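You operate a simulated robot arm through the tools that you are given. There is no shell and no other tool.

Carry out the task below with a simulated robot arm. There is one attempt and no reset: what you move stays moved.

## Task
Change the band deck's rollers over as its card says.
Fine: tension lever to slack first and back to taut last; the roller marked off goes to a rest.
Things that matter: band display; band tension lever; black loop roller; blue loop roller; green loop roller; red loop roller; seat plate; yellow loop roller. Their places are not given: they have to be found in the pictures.

The check looks at the end state, three seconds after you hand in, the way a careful person would. Anything else that was tipped, shoved, dropped, spilled or broken makes it a failure.

## Robot
A 7-joint arm with a four-finger gripper, fixed in place. Base frame: the origin is on the floor under the middle of its stand, x ahead of it, y to its left, z up. Lengths are in mm, angles in degrees, forces in N, time in s.
It reaches about 1223 mm from its shoulder. Its first joint turns from -69.0 to 172.0 degrees. Payload 3.67 kg.
The tool frame sits at the grasp point between the pads (the TCP): z along the fingers, y along the line on which they close. The tips reach 28 mm beyond it. The gripper opens to 112 mm; its body begins 73 mm behind the TCP.
Orientation is that of the tool frame in the base frame, as a unit quaternion [x, y, z, w]. With the fingers straight down and closing along the base's y, the tool's x points along the base's -x, its y along +y and its z along -z.

## Interface
- The arm moves only by the tool move_arm. Its argument "rows" is a list that holds one entry, the list of rows, each a list of 7 numbers: the gripper command, from -1 (shut) to 1 (fully open), values between in proportion, then the shift along the base's x, y, z in units of 25 mm (1.0 is 25 mm), then the turn, a rotation vector about the base's x, y, z in units of 5 degrees (1.0 is 5 degrees). In form: [[[jaw, tx, ty, tz, wx, wy, wz], ...]]. A call has 1 to 20 rows; each row shifts and turns the commanded pose from where the row before left it. A call with a number of a shift or a turn outside -1 to 1 is refused whole. Rows are played at 5 a second. More than 50 mm and 8.6 degrees between two rows, or a gripper value outside its range, and nothing of the call is played. Where a pose cannot be reached the arm comes as near as it can. A force on the tool above 40 N (or 10 N above the force at the start of the call, whichever is more), or a blocked arm, ends the call early, and 0.2 s more pass. The fingers move at their own pace (about 102.5 mm/s each) and stop on an object; they squeeze with about 21 N. The grip force told is the motor's: it shows also when the fingers shut on nothing. Time passes only in rows, and 0.2 s behind the last, so rows that do not move let the fingers close. It gives the time, the measured TCP pose, the force on the tool (base axes), the opening and the grip force at its end, in the units of the frame above (readings bear some noise), with the torque about the TCP (base axes, N m) and any sound that the robot's microphone picked up.
- Cameras (640 x 400 px; columns grow to the right, rows downward): "scene" is fixed at [218.9, 499.5, 1434.2]; the picture's right is [-0.54, -0.84, 0.00], its down [-0.46, 0.30, -0.83] and it looks along [0.70, -0.45, -0.55] (base axes); focal length 355 px, centre (320, 200). "wrist" rides on the gripper at [60, -18, -104] in the tool frame; the picture's right is [0.29, 0.96, 0.00], its down [-0.80, 0.24, -0.55] and it looks along [-0.53, 0.16, 0.83] (tool axes); focal length 234 px, centre (320, 200).
- capture(camera): a new picture of that camera. The clock stands still meanwhile.
- move_column(by): slides the trunk up (or, below 0, down) by that many mm; the arm rides with it, the base frame stays. It gives what a move gives, with no picture.
- probe_pixels(camera, pixels): for up to 12 pixels [column, row] of the newest picture of that camera ("zoom" is the newest enlarged one), the place [x, y, z] in the base frame of the surface seen there, good to about 2 mm. The clock stands still meanwhile.
- inspect(camera, box): a new picture of the part [left, top, right, bottom] of that camera's present view, enlarged. The clock stands still meanwhile.
- job_done(): hands the job in; it is judged then, once.

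Leave the gripper open and the arm clear of the work at the hand-in unless told otherwise.

The tools are called after "Emit:" as a command line: name --argument value ..., lists and objects as JSON in quotes. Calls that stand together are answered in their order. move_arm: Moves the arm, as the interface text tells. Its arguments: {"type":"object","properties":{"rows":{"type":"array"}},"required":["rows"]} The other tools are called the same way: move_column (by) moves the trunk up or down; capture (camera) takes a picture; probe_pixels (camera, pixels) gives the place of the surface under pixels of a picture; inspect (camera, box) takes an enlarged picture of a part of a camera's view; job_done () hands the job in.

At the start:

```text
clock: 0.0
tool_pos: [536.5, 18.9, 1191.0]
orientation: [0.0, 1.0, -0.001, 0.0]
wrist_force: [0.6, -0.2, -0.1]
moment: [0.0, -0.02, -0.02]
gripper_width: 111.9
grasp_force: 0.0
trunk travel left (down, up): [-675.0, 165.0]
```

scene: 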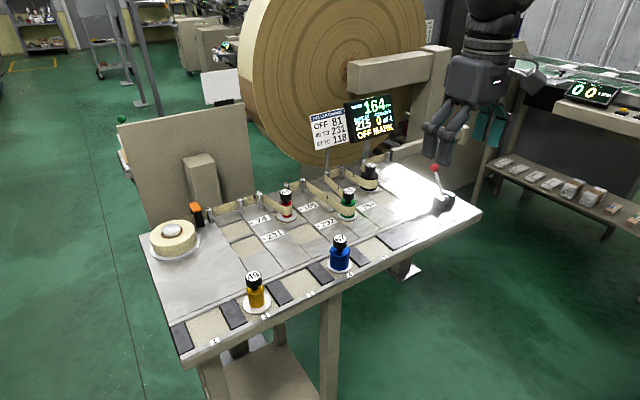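
wrist: 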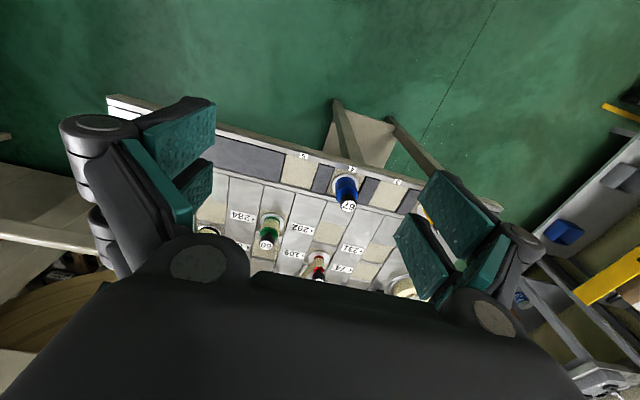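

I see a table with rollers (yellow, blue in front; red, green, black further back), a card and a display. First I'll zoom in on the card/display (around column 350, row 120) and the deck.

Emit:
inspect --camera "scene" --box '[295, 85, 405, 155]'

Emit:
inspect --camera "scene" --box '[200, 155, 400, 280]'

Emit:
inspect --camera "scene" --box '[140, 180, 340, 360]'

Emit:
inspect --camera "scene" --box '[330, 150, 490, 250]'

```text
5.71 times, centred on (350, 120) of scene
```

zoom: 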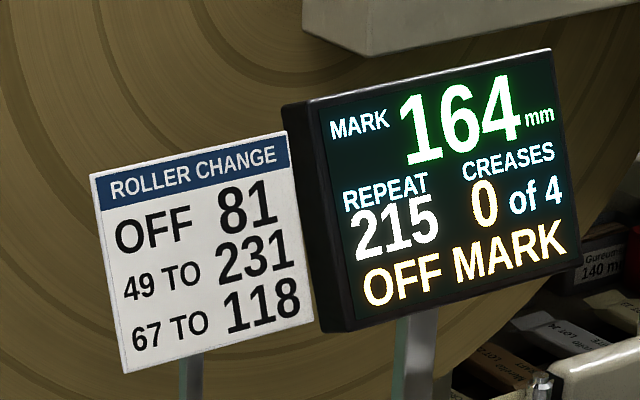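

```text
3.20 times, centred on (300, 218) of scene
```

zoom: 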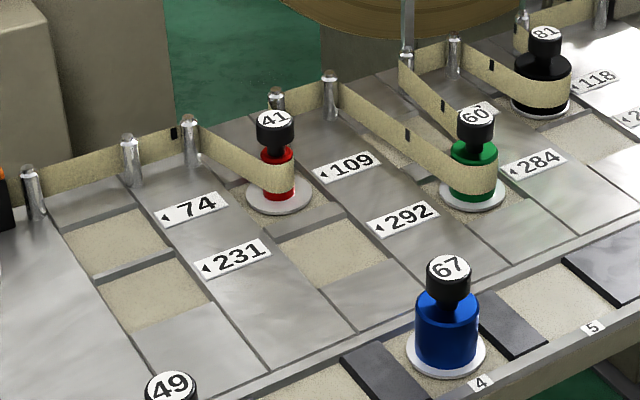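

```text
2.22 times, centred on (240, 270) of scene
```

zoom: 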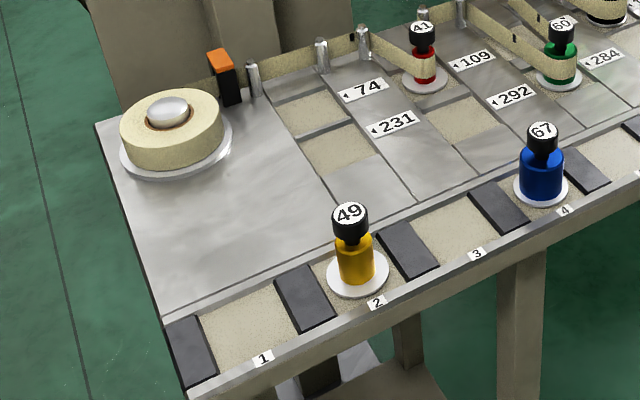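

```text
4.00 times, centred on (410, 200) of scene
```

zoom: 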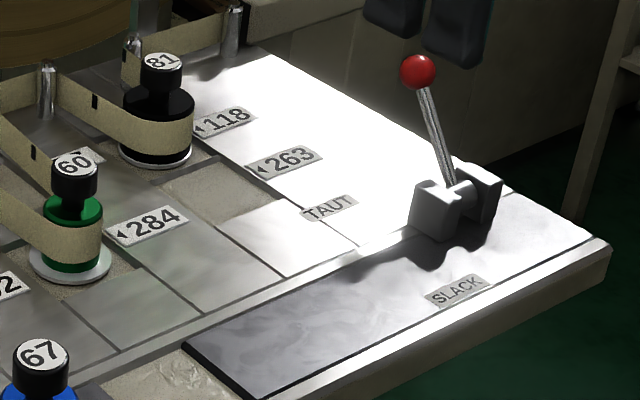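

The card reads: OFF 81 (black), 49 (yellow) to 231, 67 (blue) to 118. Black 81 now sits on seat 118; the lever is at TAUT. Rests 1, 3 and 5 look empty. Now I'll find places with probes on a fresh scene picture.

Emit:
capture --camera "scene"

Emit:
probe_pixels --camera "scene" --pixels '[[435, 168], [439, 182], [444, 197], [437, 202], [453, 198], [412, 202], [443, 222], [253, 275], [340, 240], [371, 167], [286, 196], [349, 191]]'

Emit:
inspect --camera "scene" --box '[220, 180, 300, 230]'

```text
taken
```

scene: 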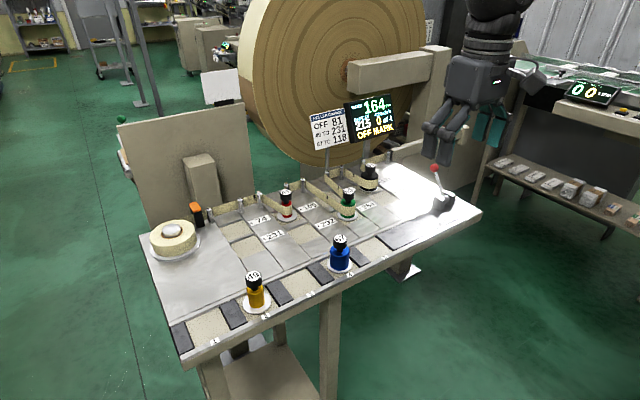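

```text
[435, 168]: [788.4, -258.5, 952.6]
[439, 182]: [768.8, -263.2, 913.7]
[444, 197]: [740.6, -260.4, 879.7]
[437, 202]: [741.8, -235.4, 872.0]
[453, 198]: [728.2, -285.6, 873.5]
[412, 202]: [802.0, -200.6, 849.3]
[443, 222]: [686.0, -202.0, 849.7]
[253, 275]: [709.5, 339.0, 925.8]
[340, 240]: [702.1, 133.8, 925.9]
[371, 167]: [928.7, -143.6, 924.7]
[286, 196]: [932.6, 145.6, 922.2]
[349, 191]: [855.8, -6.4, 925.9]
```

```text
8.00 times, centred on (260, 205) of scene
```

zoom: 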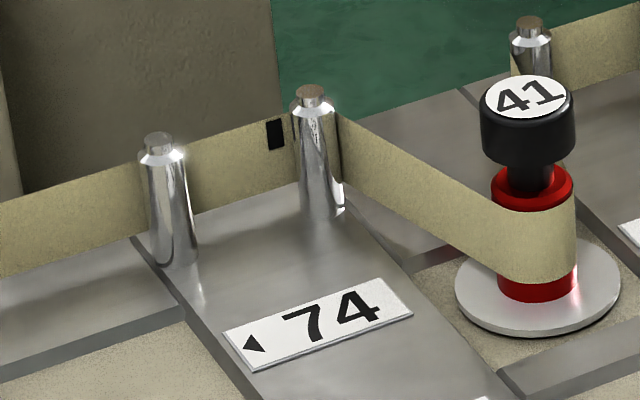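

Deck top is about z 849, roller heads about z 925. Next I'll zoom into the column with seats 74/231, and the black roller's 118 column, and rests, and probe seat corners.

Emit:
inspect --camera "scene" --box '[200, 200, 312, 270]'

Emit:
probe_pixels --camera "scene" --pixels '[[245, 246], [232, 231], [273, 237], [259, 220], [300, 234], [324, 220], [378, 204], [396, 198], [210, 325], [292, 285], [373, 248], [400, 236]]'

```text
5.71 times, centred on (256, 235) of scene
```

zoom: 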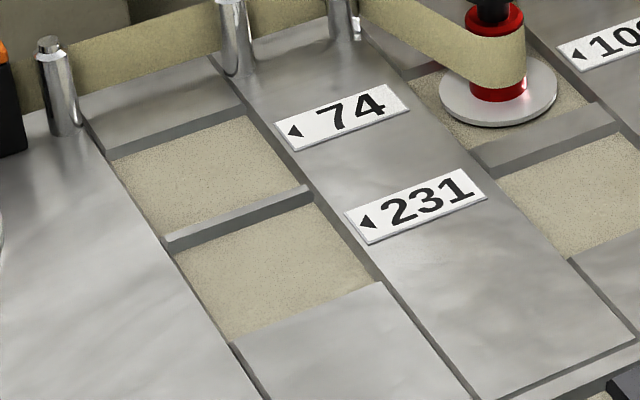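

```text
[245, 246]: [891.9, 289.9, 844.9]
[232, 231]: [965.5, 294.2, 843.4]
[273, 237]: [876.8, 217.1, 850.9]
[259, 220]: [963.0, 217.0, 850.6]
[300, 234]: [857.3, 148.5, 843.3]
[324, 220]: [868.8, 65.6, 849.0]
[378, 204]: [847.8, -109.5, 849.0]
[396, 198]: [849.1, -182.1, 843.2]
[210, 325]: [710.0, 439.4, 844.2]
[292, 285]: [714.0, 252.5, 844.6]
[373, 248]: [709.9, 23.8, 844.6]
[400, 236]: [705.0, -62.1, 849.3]
```

Seats are shallow recesses (z≈844 against 849 for the deck). I'll probe the corners of the 231 seat in this zoom: corners near (178,250), (314,200), (376,282), (234,340).

Emit:
probe_pixels --camera "zoom" --pixels '[[182, 256], [312, 204], [370, 280], [236, 336], [120, 165], [240, 122], [300, 180], [172, 230], [275, 270], [210, 175], [508, 178], [560, 250]]'

Emit:
inspect --camera "scene" --box '[340, 155, 420, 205]'

```text
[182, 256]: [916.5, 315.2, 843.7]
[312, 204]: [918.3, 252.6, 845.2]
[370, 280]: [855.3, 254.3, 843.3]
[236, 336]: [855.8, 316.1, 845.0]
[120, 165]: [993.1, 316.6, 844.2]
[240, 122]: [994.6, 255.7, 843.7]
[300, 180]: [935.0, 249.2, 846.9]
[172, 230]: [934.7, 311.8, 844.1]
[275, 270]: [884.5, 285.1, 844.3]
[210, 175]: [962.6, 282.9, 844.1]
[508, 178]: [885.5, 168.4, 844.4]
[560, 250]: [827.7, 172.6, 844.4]
```

```text
8.00 times, centred on (380, 180) of scene
```

zoom: 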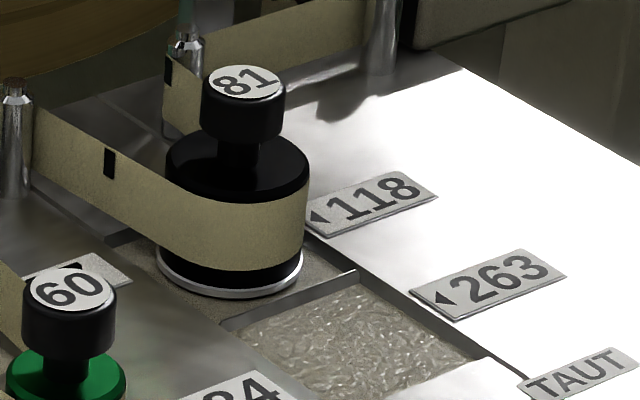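

Seat 231 spans x≈855–918, y≈252–316 (centre near 886, 284). Now I'll probe the black roller (head, body top, flange), posts, and the display for clearance.

Emit:
probe_pixels --camera "zoom" --pixels '[[245, 80], [205, 85], [283, 88], [245, 130], [240, 150], [195, 180], [290, 180], [235, 292], [186, 42], [14, 90], [380, 30], [350, 330]]'

Emit:
probe_pixels --camera "scene" --pixels '[[350, 104], [391, 97], [394, 130], [355, 141], [326, 125], [327, 160], [365, 155], [345, 75], [430, 60], [200, 180], [190, 210], [170, 240]]'

Emit:
inspect --camera "scene" --box '[300, 225, 380, 275]'

```text
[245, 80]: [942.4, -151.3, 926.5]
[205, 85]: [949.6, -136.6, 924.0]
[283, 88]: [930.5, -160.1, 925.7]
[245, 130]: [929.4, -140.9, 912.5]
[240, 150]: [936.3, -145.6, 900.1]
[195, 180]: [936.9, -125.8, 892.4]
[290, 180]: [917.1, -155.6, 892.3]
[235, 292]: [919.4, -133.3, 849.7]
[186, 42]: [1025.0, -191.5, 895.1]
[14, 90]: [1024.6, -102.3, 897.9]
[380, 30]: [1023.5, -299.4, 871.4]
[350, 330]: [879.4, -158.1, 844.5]
```

```text
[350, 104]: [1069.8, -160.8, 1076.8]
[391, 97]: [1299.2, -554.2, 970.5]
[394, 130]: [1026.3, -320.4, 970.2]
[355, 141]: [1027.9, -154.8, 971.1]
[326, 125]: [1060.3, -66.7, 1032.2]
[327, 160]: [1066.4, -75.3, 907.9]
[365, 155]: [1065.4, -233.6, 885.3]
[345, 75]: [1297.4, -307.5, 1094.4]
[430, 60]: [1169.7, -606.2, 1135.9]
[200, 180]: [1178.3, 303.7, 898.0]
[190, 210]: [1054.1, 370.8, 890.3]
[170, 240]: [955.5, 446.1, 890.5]
```

```text
8.00 times, centred on (340, 250) of scene
```

zoom: 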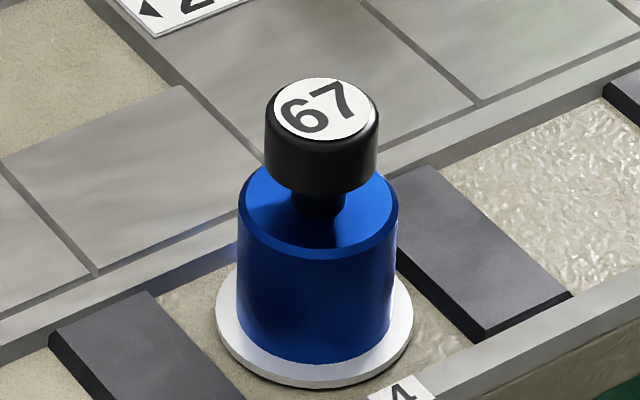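

Black's knob is about 30 mm across at z≈905–926, body top z≈892; rests 1 and 3 look plain while rest 5 and seat 263 have an odd wrinkled surface, so I'll avoid those. I'll look closely at the lever, the gripper, and rests.

Emit:
inspect --camera "scene" --box '[400, 155, 480, 205]'

Emit:
probe_pixels --camera "zoom" --pixels '[[275, 90], [290, 105], [262, 110], [305, 160], [345, 240], [360, 270], [300, 310], [430, 290], [330, 340], [100, 380]]'

Emit:
inspect --camera "scene" --box '[400, 0, 560, 170]'

Emit:
inspect --camera "scene" --box '[160, 230, 420, 360]'

```text
8.00 times, centred on (440, 180) of scene
```

zoom: 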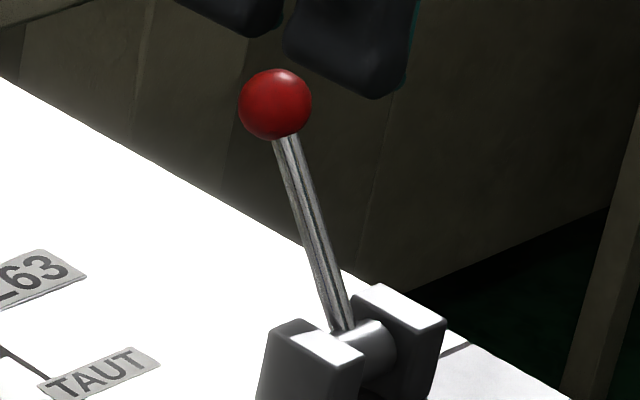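

```text
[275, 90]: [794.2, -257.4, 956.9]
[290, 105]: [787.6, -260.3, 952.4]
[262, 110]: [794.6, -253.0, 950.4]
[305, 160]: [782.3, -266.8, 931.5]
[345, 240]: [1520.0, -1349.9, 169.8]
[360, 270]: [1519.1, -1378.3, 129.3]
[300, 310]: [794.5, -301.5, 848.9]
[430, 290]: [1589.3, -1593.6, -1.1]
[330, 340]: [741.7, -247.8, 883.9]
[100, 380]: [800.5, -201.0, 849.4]
```

```text
2.35 times, centred on (480, 85) of scene
```

zoom: 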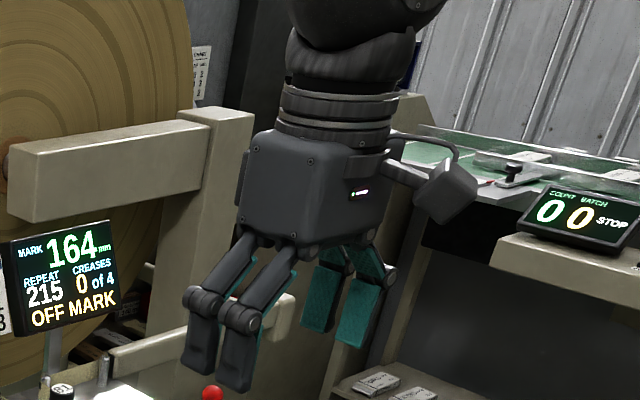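

```text
2.46 times, centred on (290, 295) of scene
```

zoom: 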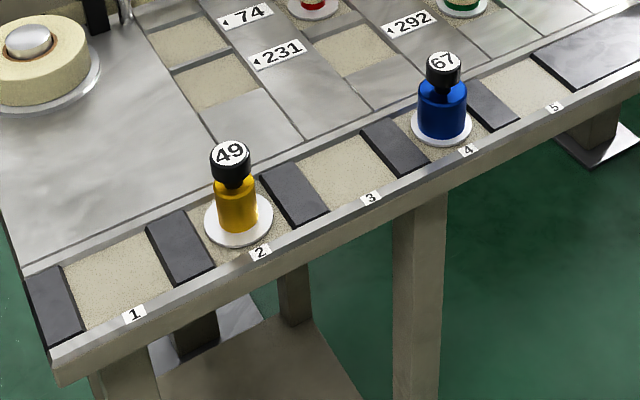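

The lever leans to +x (TAUT); its ball centre is about (797, -266, 947), the pivot near (745, -266, 870). I'll move at height to above the ball first, gripper open, then look with the wrist camera.

Emit:
move_arm --rows '[[[1, 0.87, -0.95, 0, 0, 0, 0], [1, 0.87, -0.95, 0, 0, 0, 0], [1, 0.87, -0.95, 0, 0, 0, 0], [1, 0.87, -0.95, 0, 0, 0, 0], [1, 0.87, -0.95, 0, 0, 0, 0], [1, 0.87, -0.95, 0, 0, 0, 0], [1, 0.87, -0.95, 0, 0, 0, 0], [1, 0.87, -0.95, 0, 0, 0, 0], [1, 0.87, -0.95, 0, 0, 0, 0], [1, 0.87, -0.95, 0, 0, 0, 0], [1, 0.87, -0.95, 0, 0, 0, 0], [1, 0.85, -0.95, 0, 0, 0, 0], [1, 0, 0, 0, 0, 0, 0], [1, 0, 0, 0, 0, 0, 0]]]'

```text
clock: 3.0
tool_pos: [799.8, -266.0, 1190.9]
orientation: [-0.002, 1.0, 0.0, 0.0]
wrist_force: [-0.5, -0.4, -0.5]
moment: [0.0, 0.0, -0.03]
gripper_width: 112.0
grasp_force: 0.0
trunk travel left (down, up): [-675.0, 165.0]
```

The arm is above the lever at (799.8, -266, 1191). I'll look with both cameras to check alignment with the red ball.

Emit:
capture --camera "wrist"

Emit:
capture --camera "scene"

```text
taken
```

wrist: 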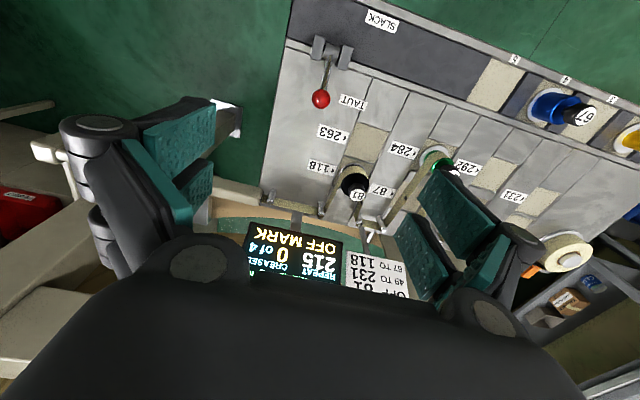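

```text
taken
```

scene: 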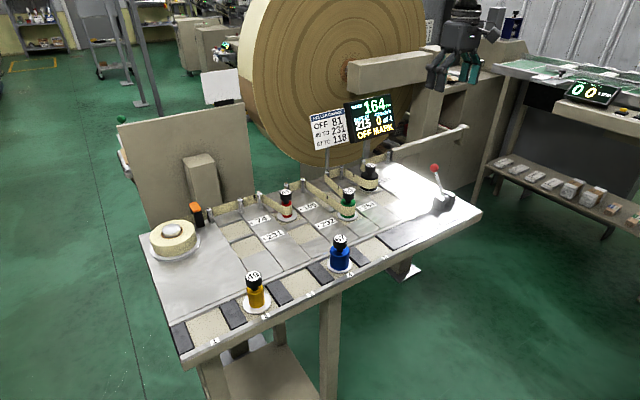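

In the wrist picture the ball is at (320,99). I'll probe it and several roller heads and labels from this view.

Emit:
probe_pixels --camera "wrist" --pixels '[[320, 99], [320, 93], [313, 100], [327, 100], [325, 75], [330, 50], [357, 197], [352, 180], [445, 166], [583, 117], [375, 142], [325, 132]]'

Emit:
inspect --camera "wrist" --box '[250, 0, 490, 240]'

```text
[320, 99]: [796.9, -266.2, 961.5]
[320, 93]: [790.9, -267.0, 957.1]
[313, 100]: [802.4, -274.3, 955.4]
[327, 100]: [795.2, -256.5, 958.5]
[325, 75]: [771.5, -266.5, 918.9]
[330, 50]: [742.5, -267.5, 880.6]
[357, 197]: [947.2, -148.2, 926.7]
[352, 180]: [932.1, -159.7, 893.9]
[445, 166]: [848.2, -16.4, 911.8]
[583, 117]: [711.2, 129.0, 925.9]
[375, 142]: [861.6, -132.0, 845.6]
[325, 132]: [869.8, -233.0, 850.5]
```

```text
1.67 times, centred on (370, 120) of wrist
```

zoom: 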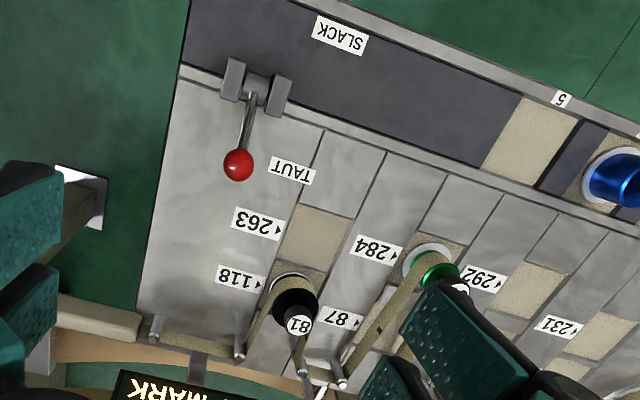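

Ball centre is about (799, -265.5, 948). I'll descend straight with an open gripper to put the ball between the pads (TCP z≈950).

Emit:
move_arm --rows '[[[1, 0, 0, -1, 0, 0, 0], [1, 0, 0, -1, 0, 0, 0], [1, 0, 0, -1, 0, 0, 0], [1, 0, 0, -1, 0, 0, 0], [1, 0, 0, -1, 0, 0, 0], [1, 0, 0, -1, 0, 0, 0], [1, 0, 0, -1, 0, 0, 0], [1, 0, 0, -1, 0, 0, 0], [1, 0, 0, -1, 0, 0, 0], [1, 0, 0, -0.62, 0, 0, 0], [1, 0, 0, 0, 0, 0, 0], [1, 0, 0, 0, 0, 0, 0]]]'

Emit:
capture --camera "wrist"

Emit:
inspect --camera "scene" --box '[380, 80, 500, 230]'

```text
clock: 5.6
tool_pos: [799.1, -264.6, 949.8]
orientation: [-0.001, 1.0, 0.0, 0.0]
wrist_force: [-0.7, -0.6, -0.4]
moment: [0.0, 0.01, 0.01]
gripper_width: 112.2
grasp_force: 0.1
trunk travel left (down, up): [-675.0, 165.0]
```

```text
taken
```

wrist: 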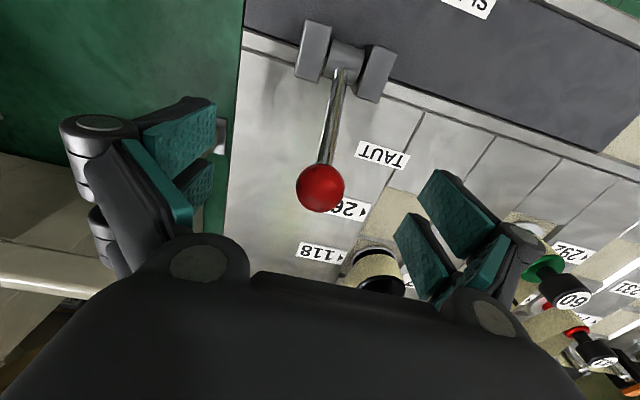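

```text
2.67 times, centred on (440, 155) of scene
```

zoom: 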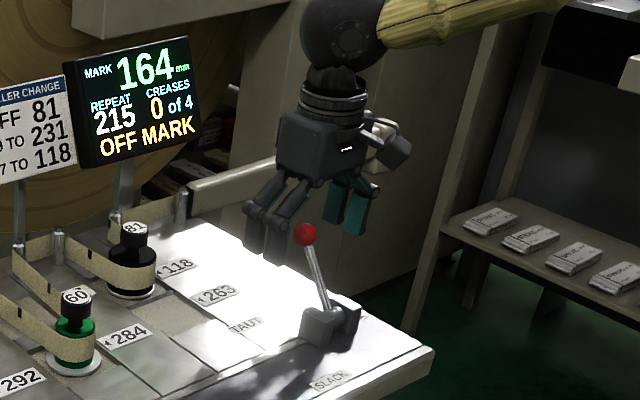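

The ball sits between the pads. I'll close gently (stay still while the fingers close).

Emit:
move_arm --rows '[[[-0.3, 0, 0, 0, 0, 0, 0], [-0.6, 0, 0, 0, 0, 0, 0], [-1, 0, 0, 0, 0, 0, 0], [-1, 0, 0, 0, 0, 0, 0], [-1, 0, 0, 0, 0, 0, 0]]]'

Emit:
capture --camera "wrist"

```text
clock: 6.8
tool_pos: [799.8, -265.2, 948.3]
orientation: [-0.001, 1.0, 0.0, 0.0]
wrist_force: [0.3, 1.5, -0.6]
moment: [-0.03, -0.01, -0.01]
gripper_width: 21.9
grasp_force: 45.1
trunk travel left (down, up): [-675.0, 165.0]
```

```text
taken
```

wrist: 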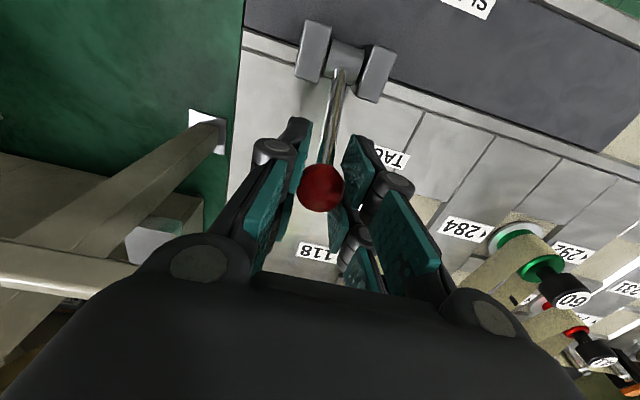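

The ball is held (width 21.9). Now I'll move it along its arc toward −x (SLACK), pivot taken at (742, 871), radius ~96. First half of the arc.

Emit:
move_arm --rows '[[[-1, -0.36, 0, 0.24, 0, 0, 0], [-1, -0.608, 0, 0.284, 0, 0, 0], [-1, -0.644, 0, 0.172, 0, 0, 0], [-1, -0.668, 0, 0.06, 0, 0, 0], [-1, 0, 0, 0, 0, 0, 0]]]'

Emit:
capture --camera "wrist"

```text
clock: 8.0
tool_pos: [742.5, -264.5, 968.5]
orientation: [0.0, 1.0, 0.0, 0.0]
wrist_force: [8.3, 9.3, -4.3]
moment: [0.05, -0.82, -0.03]
gripper_width: 21.9
grasp_force: 45.2
trunk travel left (down, up): [-675.0, 165.0]
```

```text
taken
```

wrist: 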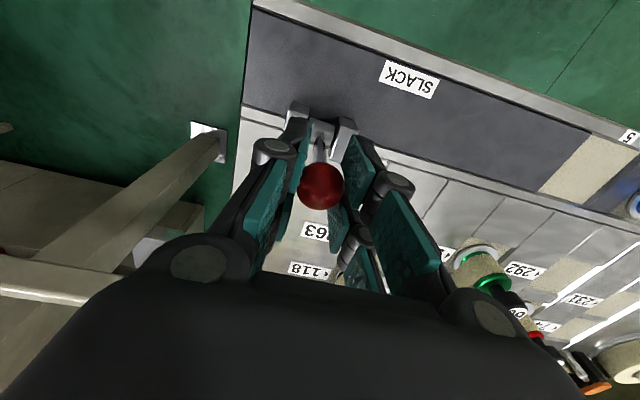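

The lever moved with the ball to vertical; forces are small. Continue the second half of the arc.

Emit:
move_arm --rows '[[[-1, -0.668, 0, -0.06, 0, 0, 0], [-1, -0.644, 0, -0.172, 0, 0, 0], [-1, -0.608, 0, -0.284, 0, 0, 0], [-1, -0.3, 0, -0.18, 0, 0, 0], [-1, 0, 0, 0, 0, 0, 0]]]'

Emit:
inspect --camera "scene" --box '[300, 80, 500, 250]'

```text
clock: 9.2
tool_pos: [689.0, -264.1, 952.0]
orientation: [0.0, 1.0, -0.001, 0.001]
wrist_force: [28.1, 6.0, 9.4]
moment: [0.03, -1.23, -0.06]
gripper_width: 22.2
grasp_force: 44.2
trunk travel left (down, up): [-675.0, 165.0]
```

```text
2.35 times, centred on (400, 165) of scene
```

zoom: 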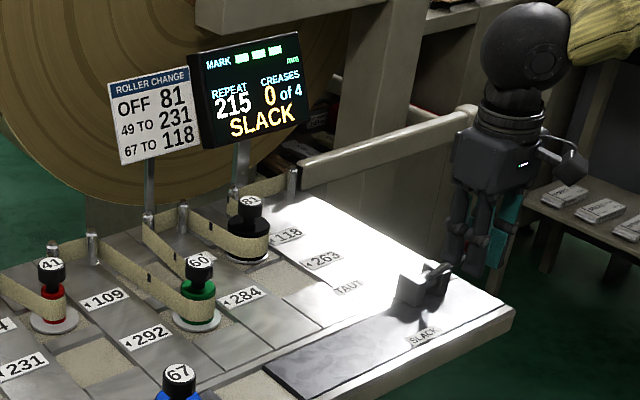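

Display now shows SLACK. Force 28 N in x suggests the stop is reached; I'll open the fingers slowly and see whether it stays.

Emit:
move_arm --rows '[[[-1, 0.08, 0, 0, 0, 0, 0], [0, 0, 0, 0, 0, 0, 0], [1, 0, 0, 0, 0, 0, 0], [1, 0, 0, 0, 0, 0, 0], [1, 0, 0, 0, 0, 0, 0]]]'

Emit:
capture --camera "wrist"

Emit:
probe_pixels --camera "wrist" --pixels '[[320, 185], [320, 175]]'

```text
clock: 10.4
tool_pos: [689.4, -264.7, 951.3]
orientation: [-0.001, 1.0, 0.0, 0.0]
wrist_force: [-0.5, -0.5, 0.0]
moment: [0.03, -0.03, -0.03]
gripper_width: 112.1
grasp_force: 0.0
trunk travel left (down, up): [-675.0, 165.0]
```

```text
taken
```

wrist: 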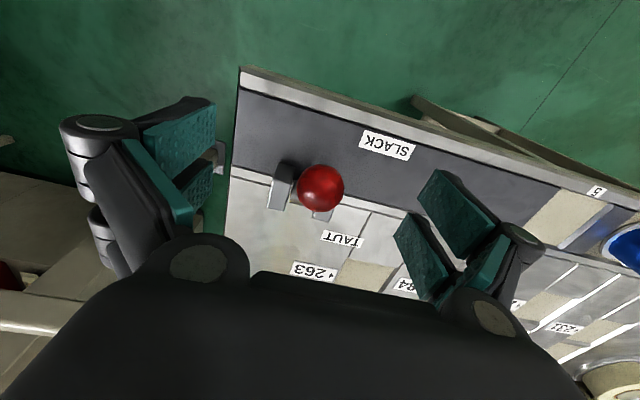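

```text
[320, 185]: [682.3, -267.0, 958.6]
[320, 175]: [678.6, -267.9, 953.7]
```

The lever stays at SLACK (ball now about (688, -265, 947)). I'll rise straight up, then move to a spot short of the black roller for a wrist view.

Emit:
move_arm --rows '[[[1, 0, 0, 1, 0, 0, 0], [1, 0, 0, 1, 0, 0, 0], [1, 0, 0, 1, 0, 0, 0], [1, 0, 0, 1, 0, 0, 0], [1, 0, 0, 1, 0, 0, 0], [1, 0, 0, 1, 0, 0, 0], [1, 0.9, 0.58, 0, 0, 0, 0], [1, 0.9, 0.58, 0, 0, 0, 0], [1, 0.9, 0.58, 0, 0, 0, 0], [1, 0.9, 0.58, 0, 0, 0, 0], [1, 0.9, 0.58, 0, 0, 0, 0], [1, 0.9, 0.58, 0, 0, 0, 0], [1, 0.9, 0.58, 0, 0, 0, 0], [1, 0.9, 0.58, 0, 0, 0, 0], [1, 0, 0, 0, 0, 0, 0], [1, 0, 0, 0, 0, 0, 0]]]'

Emit:
capture --camera "wrist"

Emit:
inspect --camera "wrist" --box '[220, 60, 440, 280]'

```text
clock: 13.8
tool_pos: [869.6, -147.7, 1100.1]
orientation: [-0.001, 1.0, -0.001, 0.0]
wrist_force: [-0.2, 0.5, 0.6]
moment: [0.01, -0.01, 0.05]
gripper_width: 112.0
grasp_force: 0.1
trunk travel left (down, up): [-675.0, 165.0]
```

```text
taken
```

wrist: 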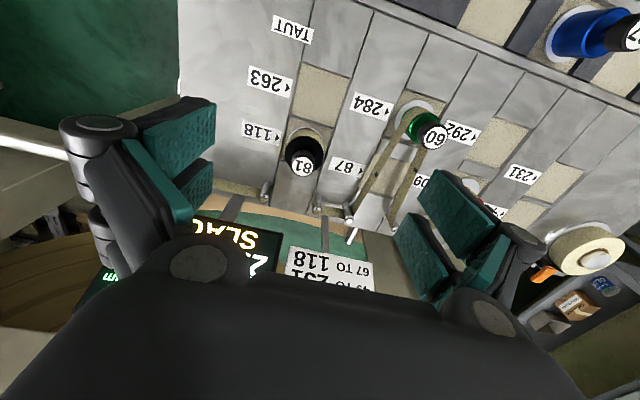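

```text
1.82 times, centred on (330, 170) of wrist
```

zoom: 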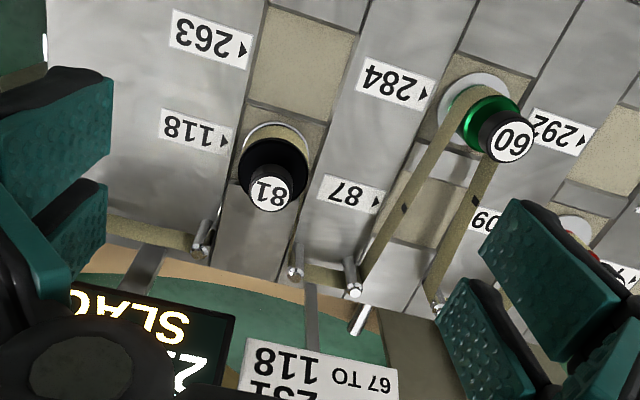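

I'll probe the black knob disc (zoom ~(269,194)), seat edges around it and seat 263's corners.

Emit:
probe_pixels --camera "zoom" --pixels '[[269, 194], [251, 190], [288, 195], [270, 178], [269, 210], [272, 8], [352, 38], [250, 98], [326, 122], [244, 126], [318, 140], [296, 240]]'

Emit:
inspect --camera "scene" --box '[330, 150, 410, 200]'

```text
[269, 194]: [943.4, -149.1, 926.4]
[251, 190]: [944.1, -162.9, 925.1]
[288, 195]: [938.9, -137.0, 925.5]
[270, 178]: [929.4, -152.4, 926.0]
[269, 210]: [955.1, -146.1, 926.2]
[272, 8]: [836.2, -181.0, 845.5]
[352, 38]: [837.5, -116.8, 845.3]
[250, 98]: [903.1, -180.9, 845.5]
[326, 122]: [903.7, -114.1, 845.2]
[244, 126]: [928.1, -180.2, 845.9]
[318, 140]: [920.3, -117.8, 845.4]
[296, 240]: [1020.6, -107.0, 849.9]
```

```text
8.00 times, centred on (370, 175) of scene
```

zoom: 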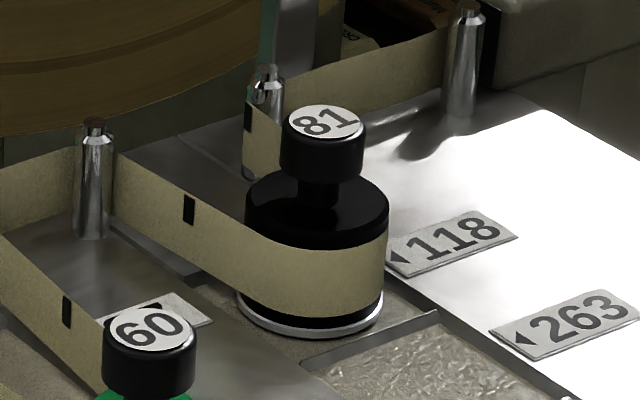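

Black knob centre is about (942.5, -149.5), top z 926. I'll move above it and descend to TCP z≈950 first, check, then go down.

Emit:
move_arm --rows '[[[1, 0.972, -0.024, 0, 0, 0, 0], [1, 0.972, -0.024, 0, 0, 0, 0], [1, 0.972, -0.024, 0, 0, 0, 0], [1, 0, 0, 0, 0, 0, 0], [1, 0, 0, -1, 0, 0, 0], [1, 0, 0, -1, 0, 0, 0], [1, 0, 0, -1, 0, 0, 0], [1, 0, 0, -1, 0, 0, 0], [1, 0, 0, -1, 0, 0, 0], [1, 0, 0, -1, 0, 0, 0], [1, 0, 0, 0, 0, 0, 0], [1, 0, 0, 0, 0, 0, 0]]]'

Emit:
capture --camera "wrist"

Emit:
inspect --camera "scene" --box '[290, 60, 450, 220]'

```text
clock: 16.4
tool_pos: [942.5, -151.3, 950.1]
orientation: [0.0, 1.0, 0.0, 0.0]
wrist_force: [0.3, -0.9, -0.8]
moment: [0.02, 0.0, 0.01]
gripper_width: 111.9
grasp_force: 0.2
trunk travel left (down, up): [-675.0, 165.0]
```

```text
taken
```

wrist: 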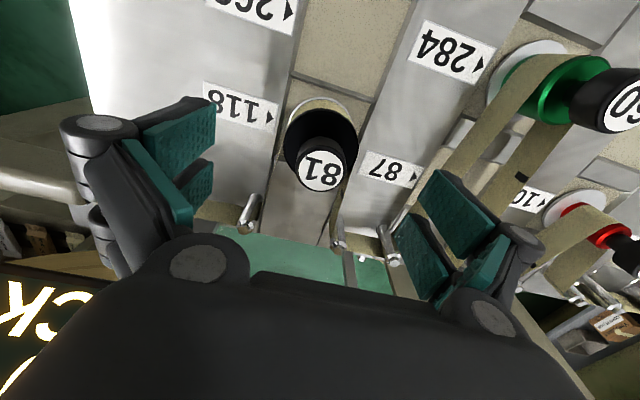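

```text
2.50 times, centred on (370, 140) of scene
```

zoom: 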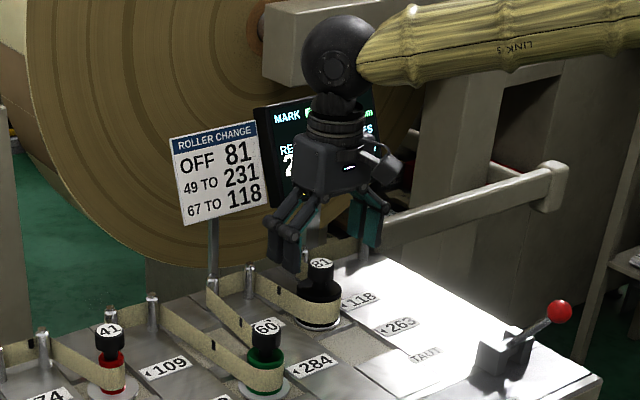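

The knob disc is at (321,172), just where it should be for a centred grasp. Descend 27 mm to TCP z≈923 and close on the knob.

Emit:
move_arm --rows '[[[1, 0, 0, -0.54, 0, 0, 0], [1, 0, 0, -0.54, 0, 0, 0], [1, 0, 0, 0, 0, 0, 0], [0, 0, 0, 0, 0, 0, 0], [-0.4, 0, 0, 0, 0, 0, 0], [-1, 0, 0, 0, 0, 0, 0], [-1, 0, 0, 0, 0, 0, 0], [-1, 0, 0, 0, 0, 0, 0]]]'

Emit:
capture --camera "wrist"

```text
clock: 18.2
tool_pos: [941.6, -149.7, 924.7]
orientation: [-0.001, 1.0, 0.0, 0.0]
wrist_force: [0.2, 1.0, 0.4]
moment: [0.02, -0.01, 0.01]
gripper_width: 28.9
grasp_force: 21.2
trunk travel left (down, up): [-675.0, 165.0]
```

```text
taken
```

wrist: 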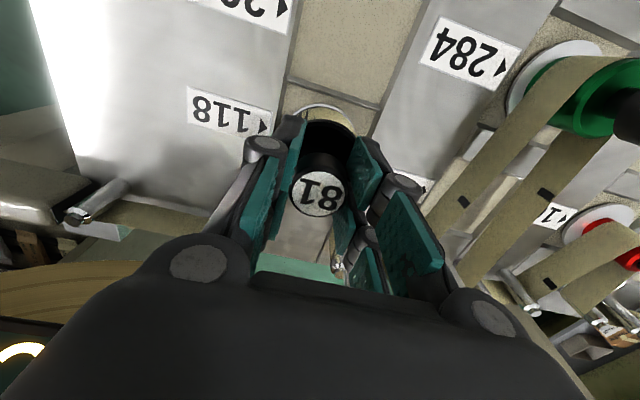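

Knob gripped (width 28.9). Lift straight up slowly: first 12.5 mm, then more, up to about z 1050.

Emit:
move_arm --rows '[[[-1, 0, 0, 0.25, 0, 0, 0], [-1, 0, 0, 0.25, 0, 0, 0], [-1, 0, 0, 0.5, 0, 0, 0], [-1, 0, 0, 0.5, 0, 0, 0], [-1, 0, 0, 0.75, 0, 0, 0], [-1, 0, 0, 0.75, 0, 0, 0], [-1, 0, 0, 1, 0, 0, 0], [-1, 0, 0, 1, 0, 0, 0], [-1, 0, 0, 0, 0, 0, 0]]]'

Emit:
capture --camera "wrist"

Emit:
capture --camera "scene"

```text
clock: 20.2
tool_pos: [941.4, -150.9, 1049.9]
orientation: [-0.001, 1.0, 0.001, -0.001]
wrist_force: [0.5, 0.4, -1.8]
moment: [0.0, 0.0, 0.02]
gripper_width: 28.9
grasp_force: 21.0
trunk travel left (down, up): [-675.0, 165.0]
```

```text
taken
```

wrist: 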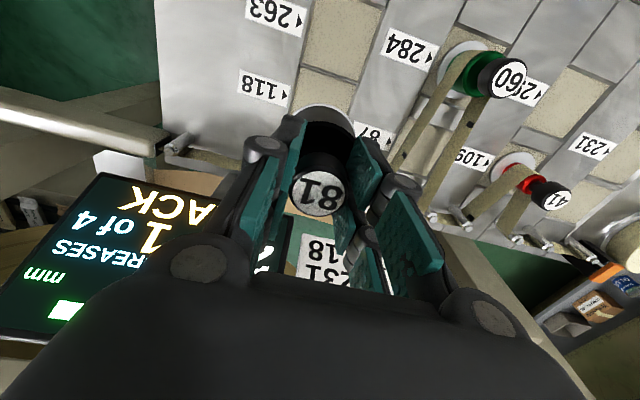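

```text
taken
```

scene: 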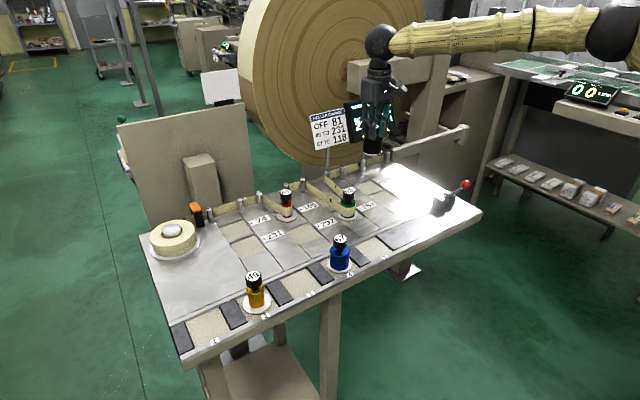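

Black roller is lifted cleanly; the display now reads "CREASES 1 of 4", so each band change seems to count — I must place each roller right the first time. Next I'll measure rest 3's exact bounds.

Emit:
inspect --camera "scene" --box '[255, 245, 335, 305]'

Emit:
inspect --camera "scene" --box '[300, 85, 420, 165]'

```text
6.67 times, centred on (295, 275) of scene
```

zoom: 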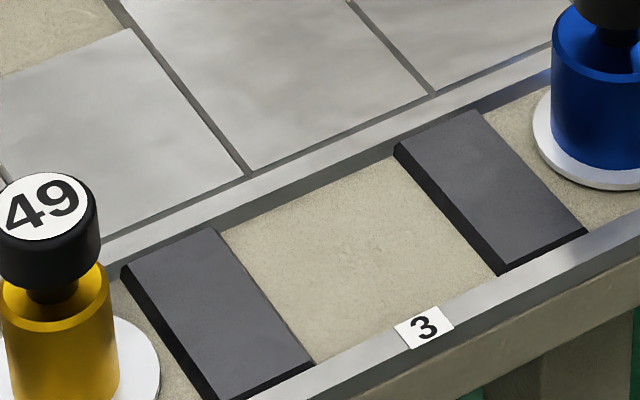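

```text
5.00 times, centred on (360, 125) of scene
```

zoom: 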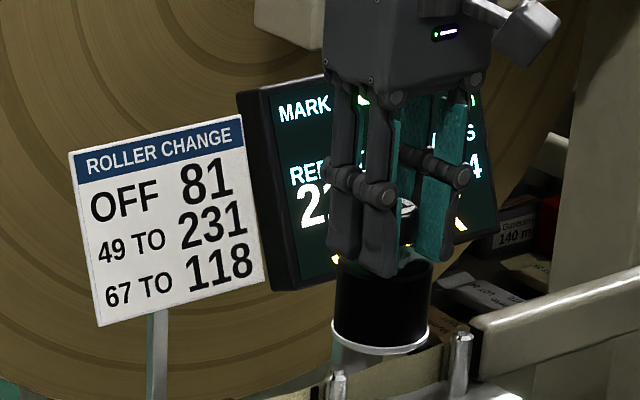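

I'll probe rest 3's corners in the scene picture (about (281,280), (305,270), (319,286), (294,298)) plus rollers' knob discs for yellow and blue.

Emit:
probe_pixels --camera "scene" --pixels '[[281, 280.5], [305.5, 270], [320, 286], [294.5, 298], [300.4, 283.4], [277, 282], [290, 300.5], [307, 267], [324, 284]]'

Emit:
inspect --camera "scene" --box '[225, 260, 285, 320]'

Emit:
probe_pixels --camera "zoom" --pixels '[[310, 100], [270, 105], [350, 98], [310, 80], [310, 122], [310, 150]]'

```text
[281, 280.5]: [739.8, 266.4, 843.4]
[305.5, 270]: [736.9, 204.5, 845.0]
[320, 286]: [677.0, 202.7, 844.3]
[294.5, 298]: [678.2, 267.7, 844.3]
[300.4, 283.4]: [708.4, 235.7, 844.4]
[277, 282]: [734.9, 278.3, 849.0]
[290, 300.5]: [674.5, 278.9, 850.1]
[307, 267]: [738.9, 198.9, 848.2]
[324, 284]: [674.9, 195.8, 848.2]
```

```text
6.67 times, centred on (255, 290) of scene
```

zoom: 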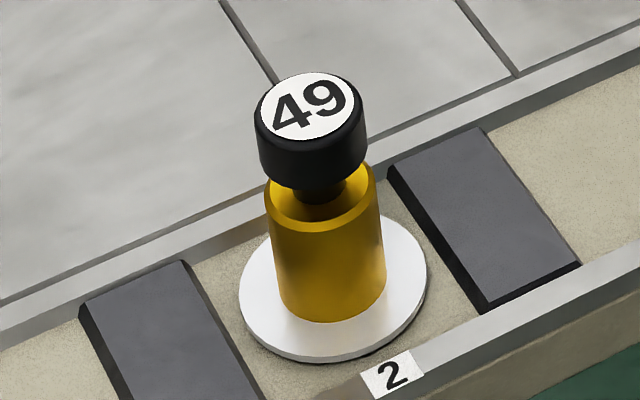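

```text
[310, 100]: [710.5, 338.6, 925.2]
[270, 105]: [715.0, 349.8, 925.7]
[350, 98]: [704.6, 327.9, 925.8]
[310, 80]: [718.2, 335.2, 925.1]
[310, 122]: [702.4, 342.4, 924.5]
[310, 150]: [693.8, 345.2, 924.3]
```

Rest 3 centre is about (708.5, 235.3), floor z 844.3. I'll carry the black roller there at height (its underside at ~970, above everything on the deck).

Emit:
move_arm --rows '[[[-1, -0.58, 0.965, 0, 0, 0, 0], [-1, -0.58, 0.965, 0, 0, 0, 0], [-1, -0.58, 0.965, 0, 0, 0, 0], [-1, -0.58, 0.965, 0, 0, 0, 0], [-1, -0.58, 0.965, 0, 0, 0, 0], [-1, -0.58, 0.965, 0, 0, 0, 0], [-1, -0.58, 0.965, 0, 0, 0, 0], [-1, -0.58, 0.965, 0, 0, 0, 0], [-1, -0.58, 0.965, 0, 0, 0, 0], [-1, -0.58, 0.965, 0, 0, 0, 0], [-1, -0.58, 0.965, 0, 0, 0, 0], [-1, -0.58, 0.965, 0, 0, 0, 0], [-1, -0.58, 0.965, 0, 0, 0, 0], [-1, -0.58, 0.965, 0, 0, 0, 0], [-1, -0.58, 0.965, 0, 0, 0, 0], [-1, -0.58, 0.965, 0, 0, 0, 0], [-1, 0, 0, 0, 0, 0, 0], [-1, 0, 0, 0, 0, 0, 0]]]'

Emit:
capture --camera "wrist"

Emit:
capture --camera "scene"

```text
clock: 24.0
tool_pos: [709.4, 235.8, 1049.2]
orientation: [-0.001, 1.0, 0.0, 0.0]
wrist_force: [-0.5, -0.1, -1.0]
moment: [0.02, -0.01, 0.01]
gripper_width: 28.7
grasp_force: 21.0
trunk travel left (down, up): [-675.0, 165.0]
```

```text
taken
```

wrist: 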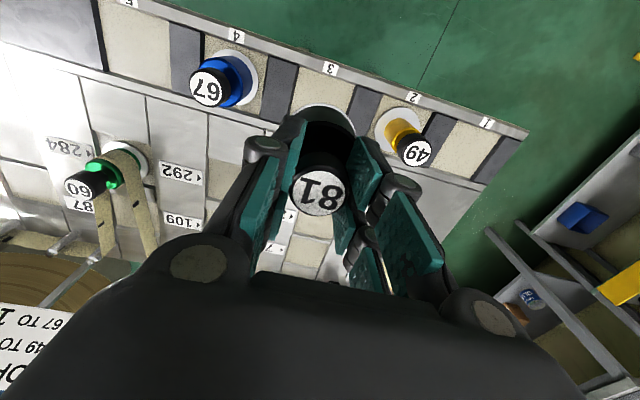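

```text
taken
```

scene: 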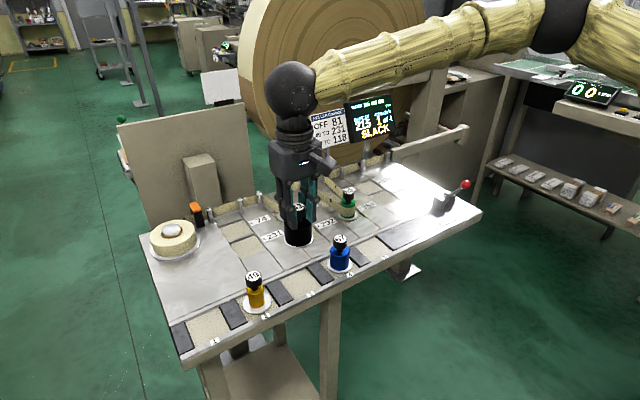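

Over rest 3 at (709.4, 235.8). Descend most of the way to TCP z≈932.

Emit:
move_arm --rows '[[[-1, -0.03, -0.02, -0.9, 0, 0, 0], [-1, 0, 0, -0.9, 0, 0, 0], [-1, 0, 0, -0.9, 0, 0, 0], [-1, 0, 0, -0.9, 0, 0, 0], [-1, 0, 0, -0.7, 0, 0, 0], [-1, 0, 0, -0.4, 0, 0, 0], [-1, 0, 0, 0, 0, 0, 0]]]'

Emit:
inspect --camera "scene" --box '[240, 200, 350, 310]'

Emit:
capture --camera "wrist"

```text
clock: 25.6
tool_pos: [708.4, 234.9, 932.8]
orientation: [0.0, 1.0, 0.0, 0.0]
wrist_force: [1.3, -0.4, -1.7]
moment: [0.03, 0.0, 0.03]
gripper_width: 28.5
grasp_force: 21.1
trunk travel left (down, up): [-675.0, 165.0]
```

```text
3.64 times, centred on (295, 255) of scene
```

zoom: 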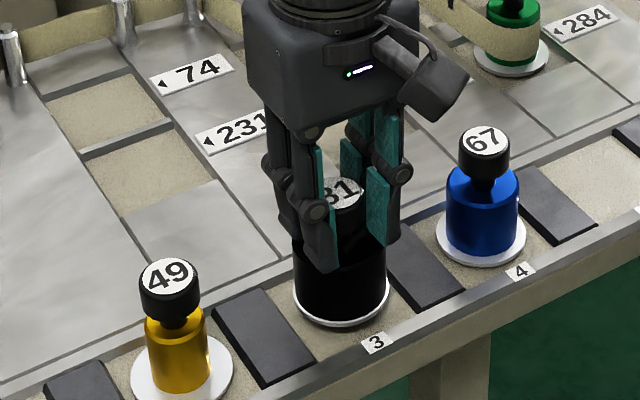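

```text
taken
```

wrist: 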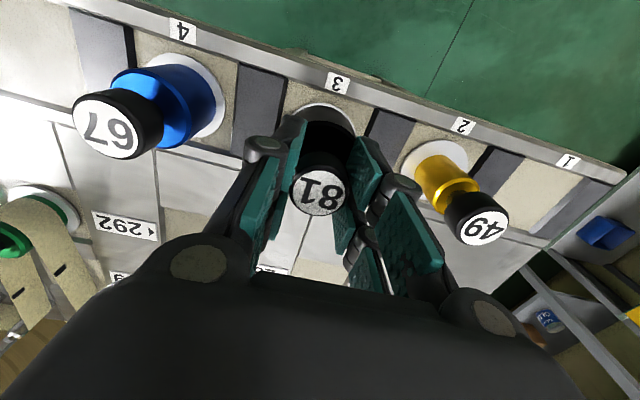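

The roller hovers over rest 3, centred. Lower the last ~8 mm in small steps.

Emit:
move_arm --rows '[[[-1, 0, 0, -0.1, 0, 0, 0], [-1, 0, 0, -0.1, 0, 0, 0], [-1, 0, 0, -0.06, 0, 0, 0], [-1, 0, 0, -0.04, 0, 0, 0], [-1, 0, 0, 0, 0, 0, 0]]]'

```text
clock: 26.8
tool_pos: [708.1, 235.0, 923.9]
orientation: [0.0, 1.0, 0.0, 0.0]
wrist_force: [0.0, 0.7, -1.3]
moment: [-0.01, 0.0, -0.01]
gripper_width: 28.4
grasp_force: 21.1
trunk travel left (down, up): [-675.0, 165.0]
```

No contact force yet (z 923.9). A few more 1 mm steps.

Emit:
move_arm --rows '[[[-1, 0, 0, -0.04, 0, 0, 0], [-1, 0, 0, 0, 0, 0, 0]]]'

Emit:
inspect --camera "scene" --box '[260, 220, 340, 300]'

```text
clock: 27.4
tool_pos: [708.4, 233.3, 924.7]
orientation: [0.0, 1.0, 0.0, 0.001]
wrist_force: [-0.1, 1.0, 2.9]
moment: [0.09, -0.01, 0.0]
gripper_width: 28.5
grasp_force: 20.9
trunk travel left (down, up): [-675.0, 165.0]
```

```text
5.00 times, centred on (300, 260) of scene
```

zoom: 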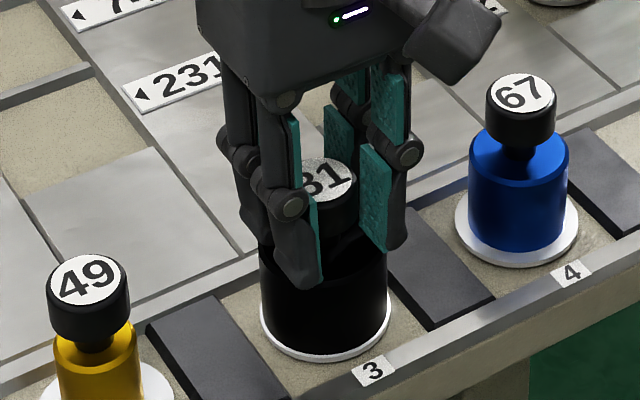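

Contact felt (Fz went from −1.3 to +2.9): the roller is on rest 3. Open the fingers part way (≈73 mm) and rise straight up.

Emit:
move_arm --rows '[[[0.3, 0, 0, 0, 0, 0, 0], [0.3, 0, 0, 0, 0, 0, 0], [0.3, 0, 0, 0, 0, 0, 0], [0.3, 0, 0, 0.5, 0, 0, 0], [0.3, 0, 0, 0.8, 0, 0, 0], [0.3, 0, 0, 1, 0, 0, 0], [0.3, 0, 0, 1, 0, 0, 0], [0.3, 0, 0, 1, 0, 0, 0], [0.3, 0, 0, 0.7, 0, 0, 0], [0.3, 0, 0, 0, 0, 0, 0]]]'

Emit:
capture --camera "wrist"

Emit:
capture --camera "scene"

```text
clock: 29.6
tool_pos: [707.5, 233.5, 1047.9]
orientation: [0.0, 1.0, 0.0, 0.0]
wrist_force: [0.2, -0.6, 0.4]
moment: [0.01, -0.01, 0.0]
gripper_width: 72.9
grasp_force: 0.0
trunk travel left (down, up): [-675.0, 165.0]
```

```text
taken
```

wrist: 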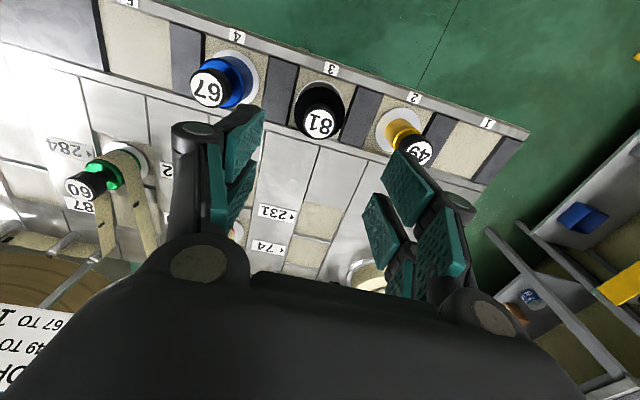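

```text
taken
```

scene: 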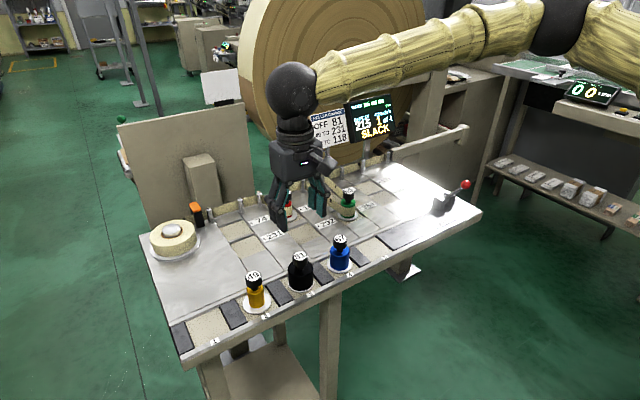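

Black stands on rest 3. Seat 118 is empty now; I'll zoom on it and display to measure the seat and read the counters.

Emit:
inspect --camera "scene" --box '[340, 150, 420, 210]'

Emit:
inspect --camera "scene" --box '[340, 85, 400, 145]'

```text
6.67 times, centred on (380, 180) of scene
```

zoom: 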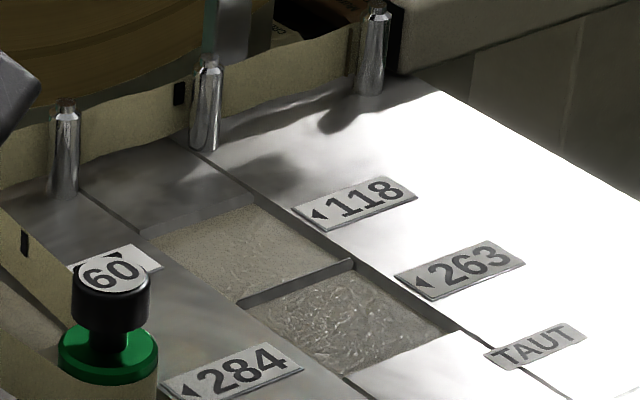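

```text
6.67 times, centred on (370, 115) of scene
```

zoom: 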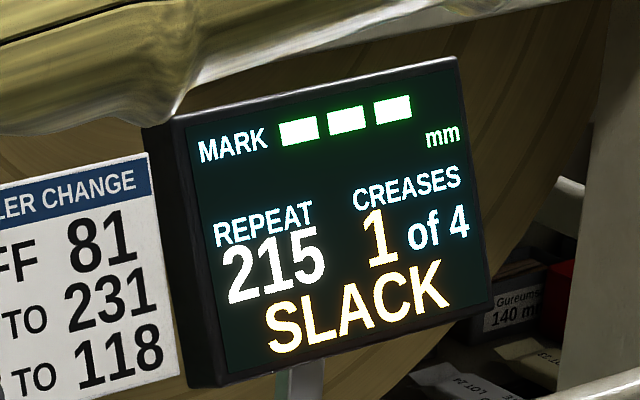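

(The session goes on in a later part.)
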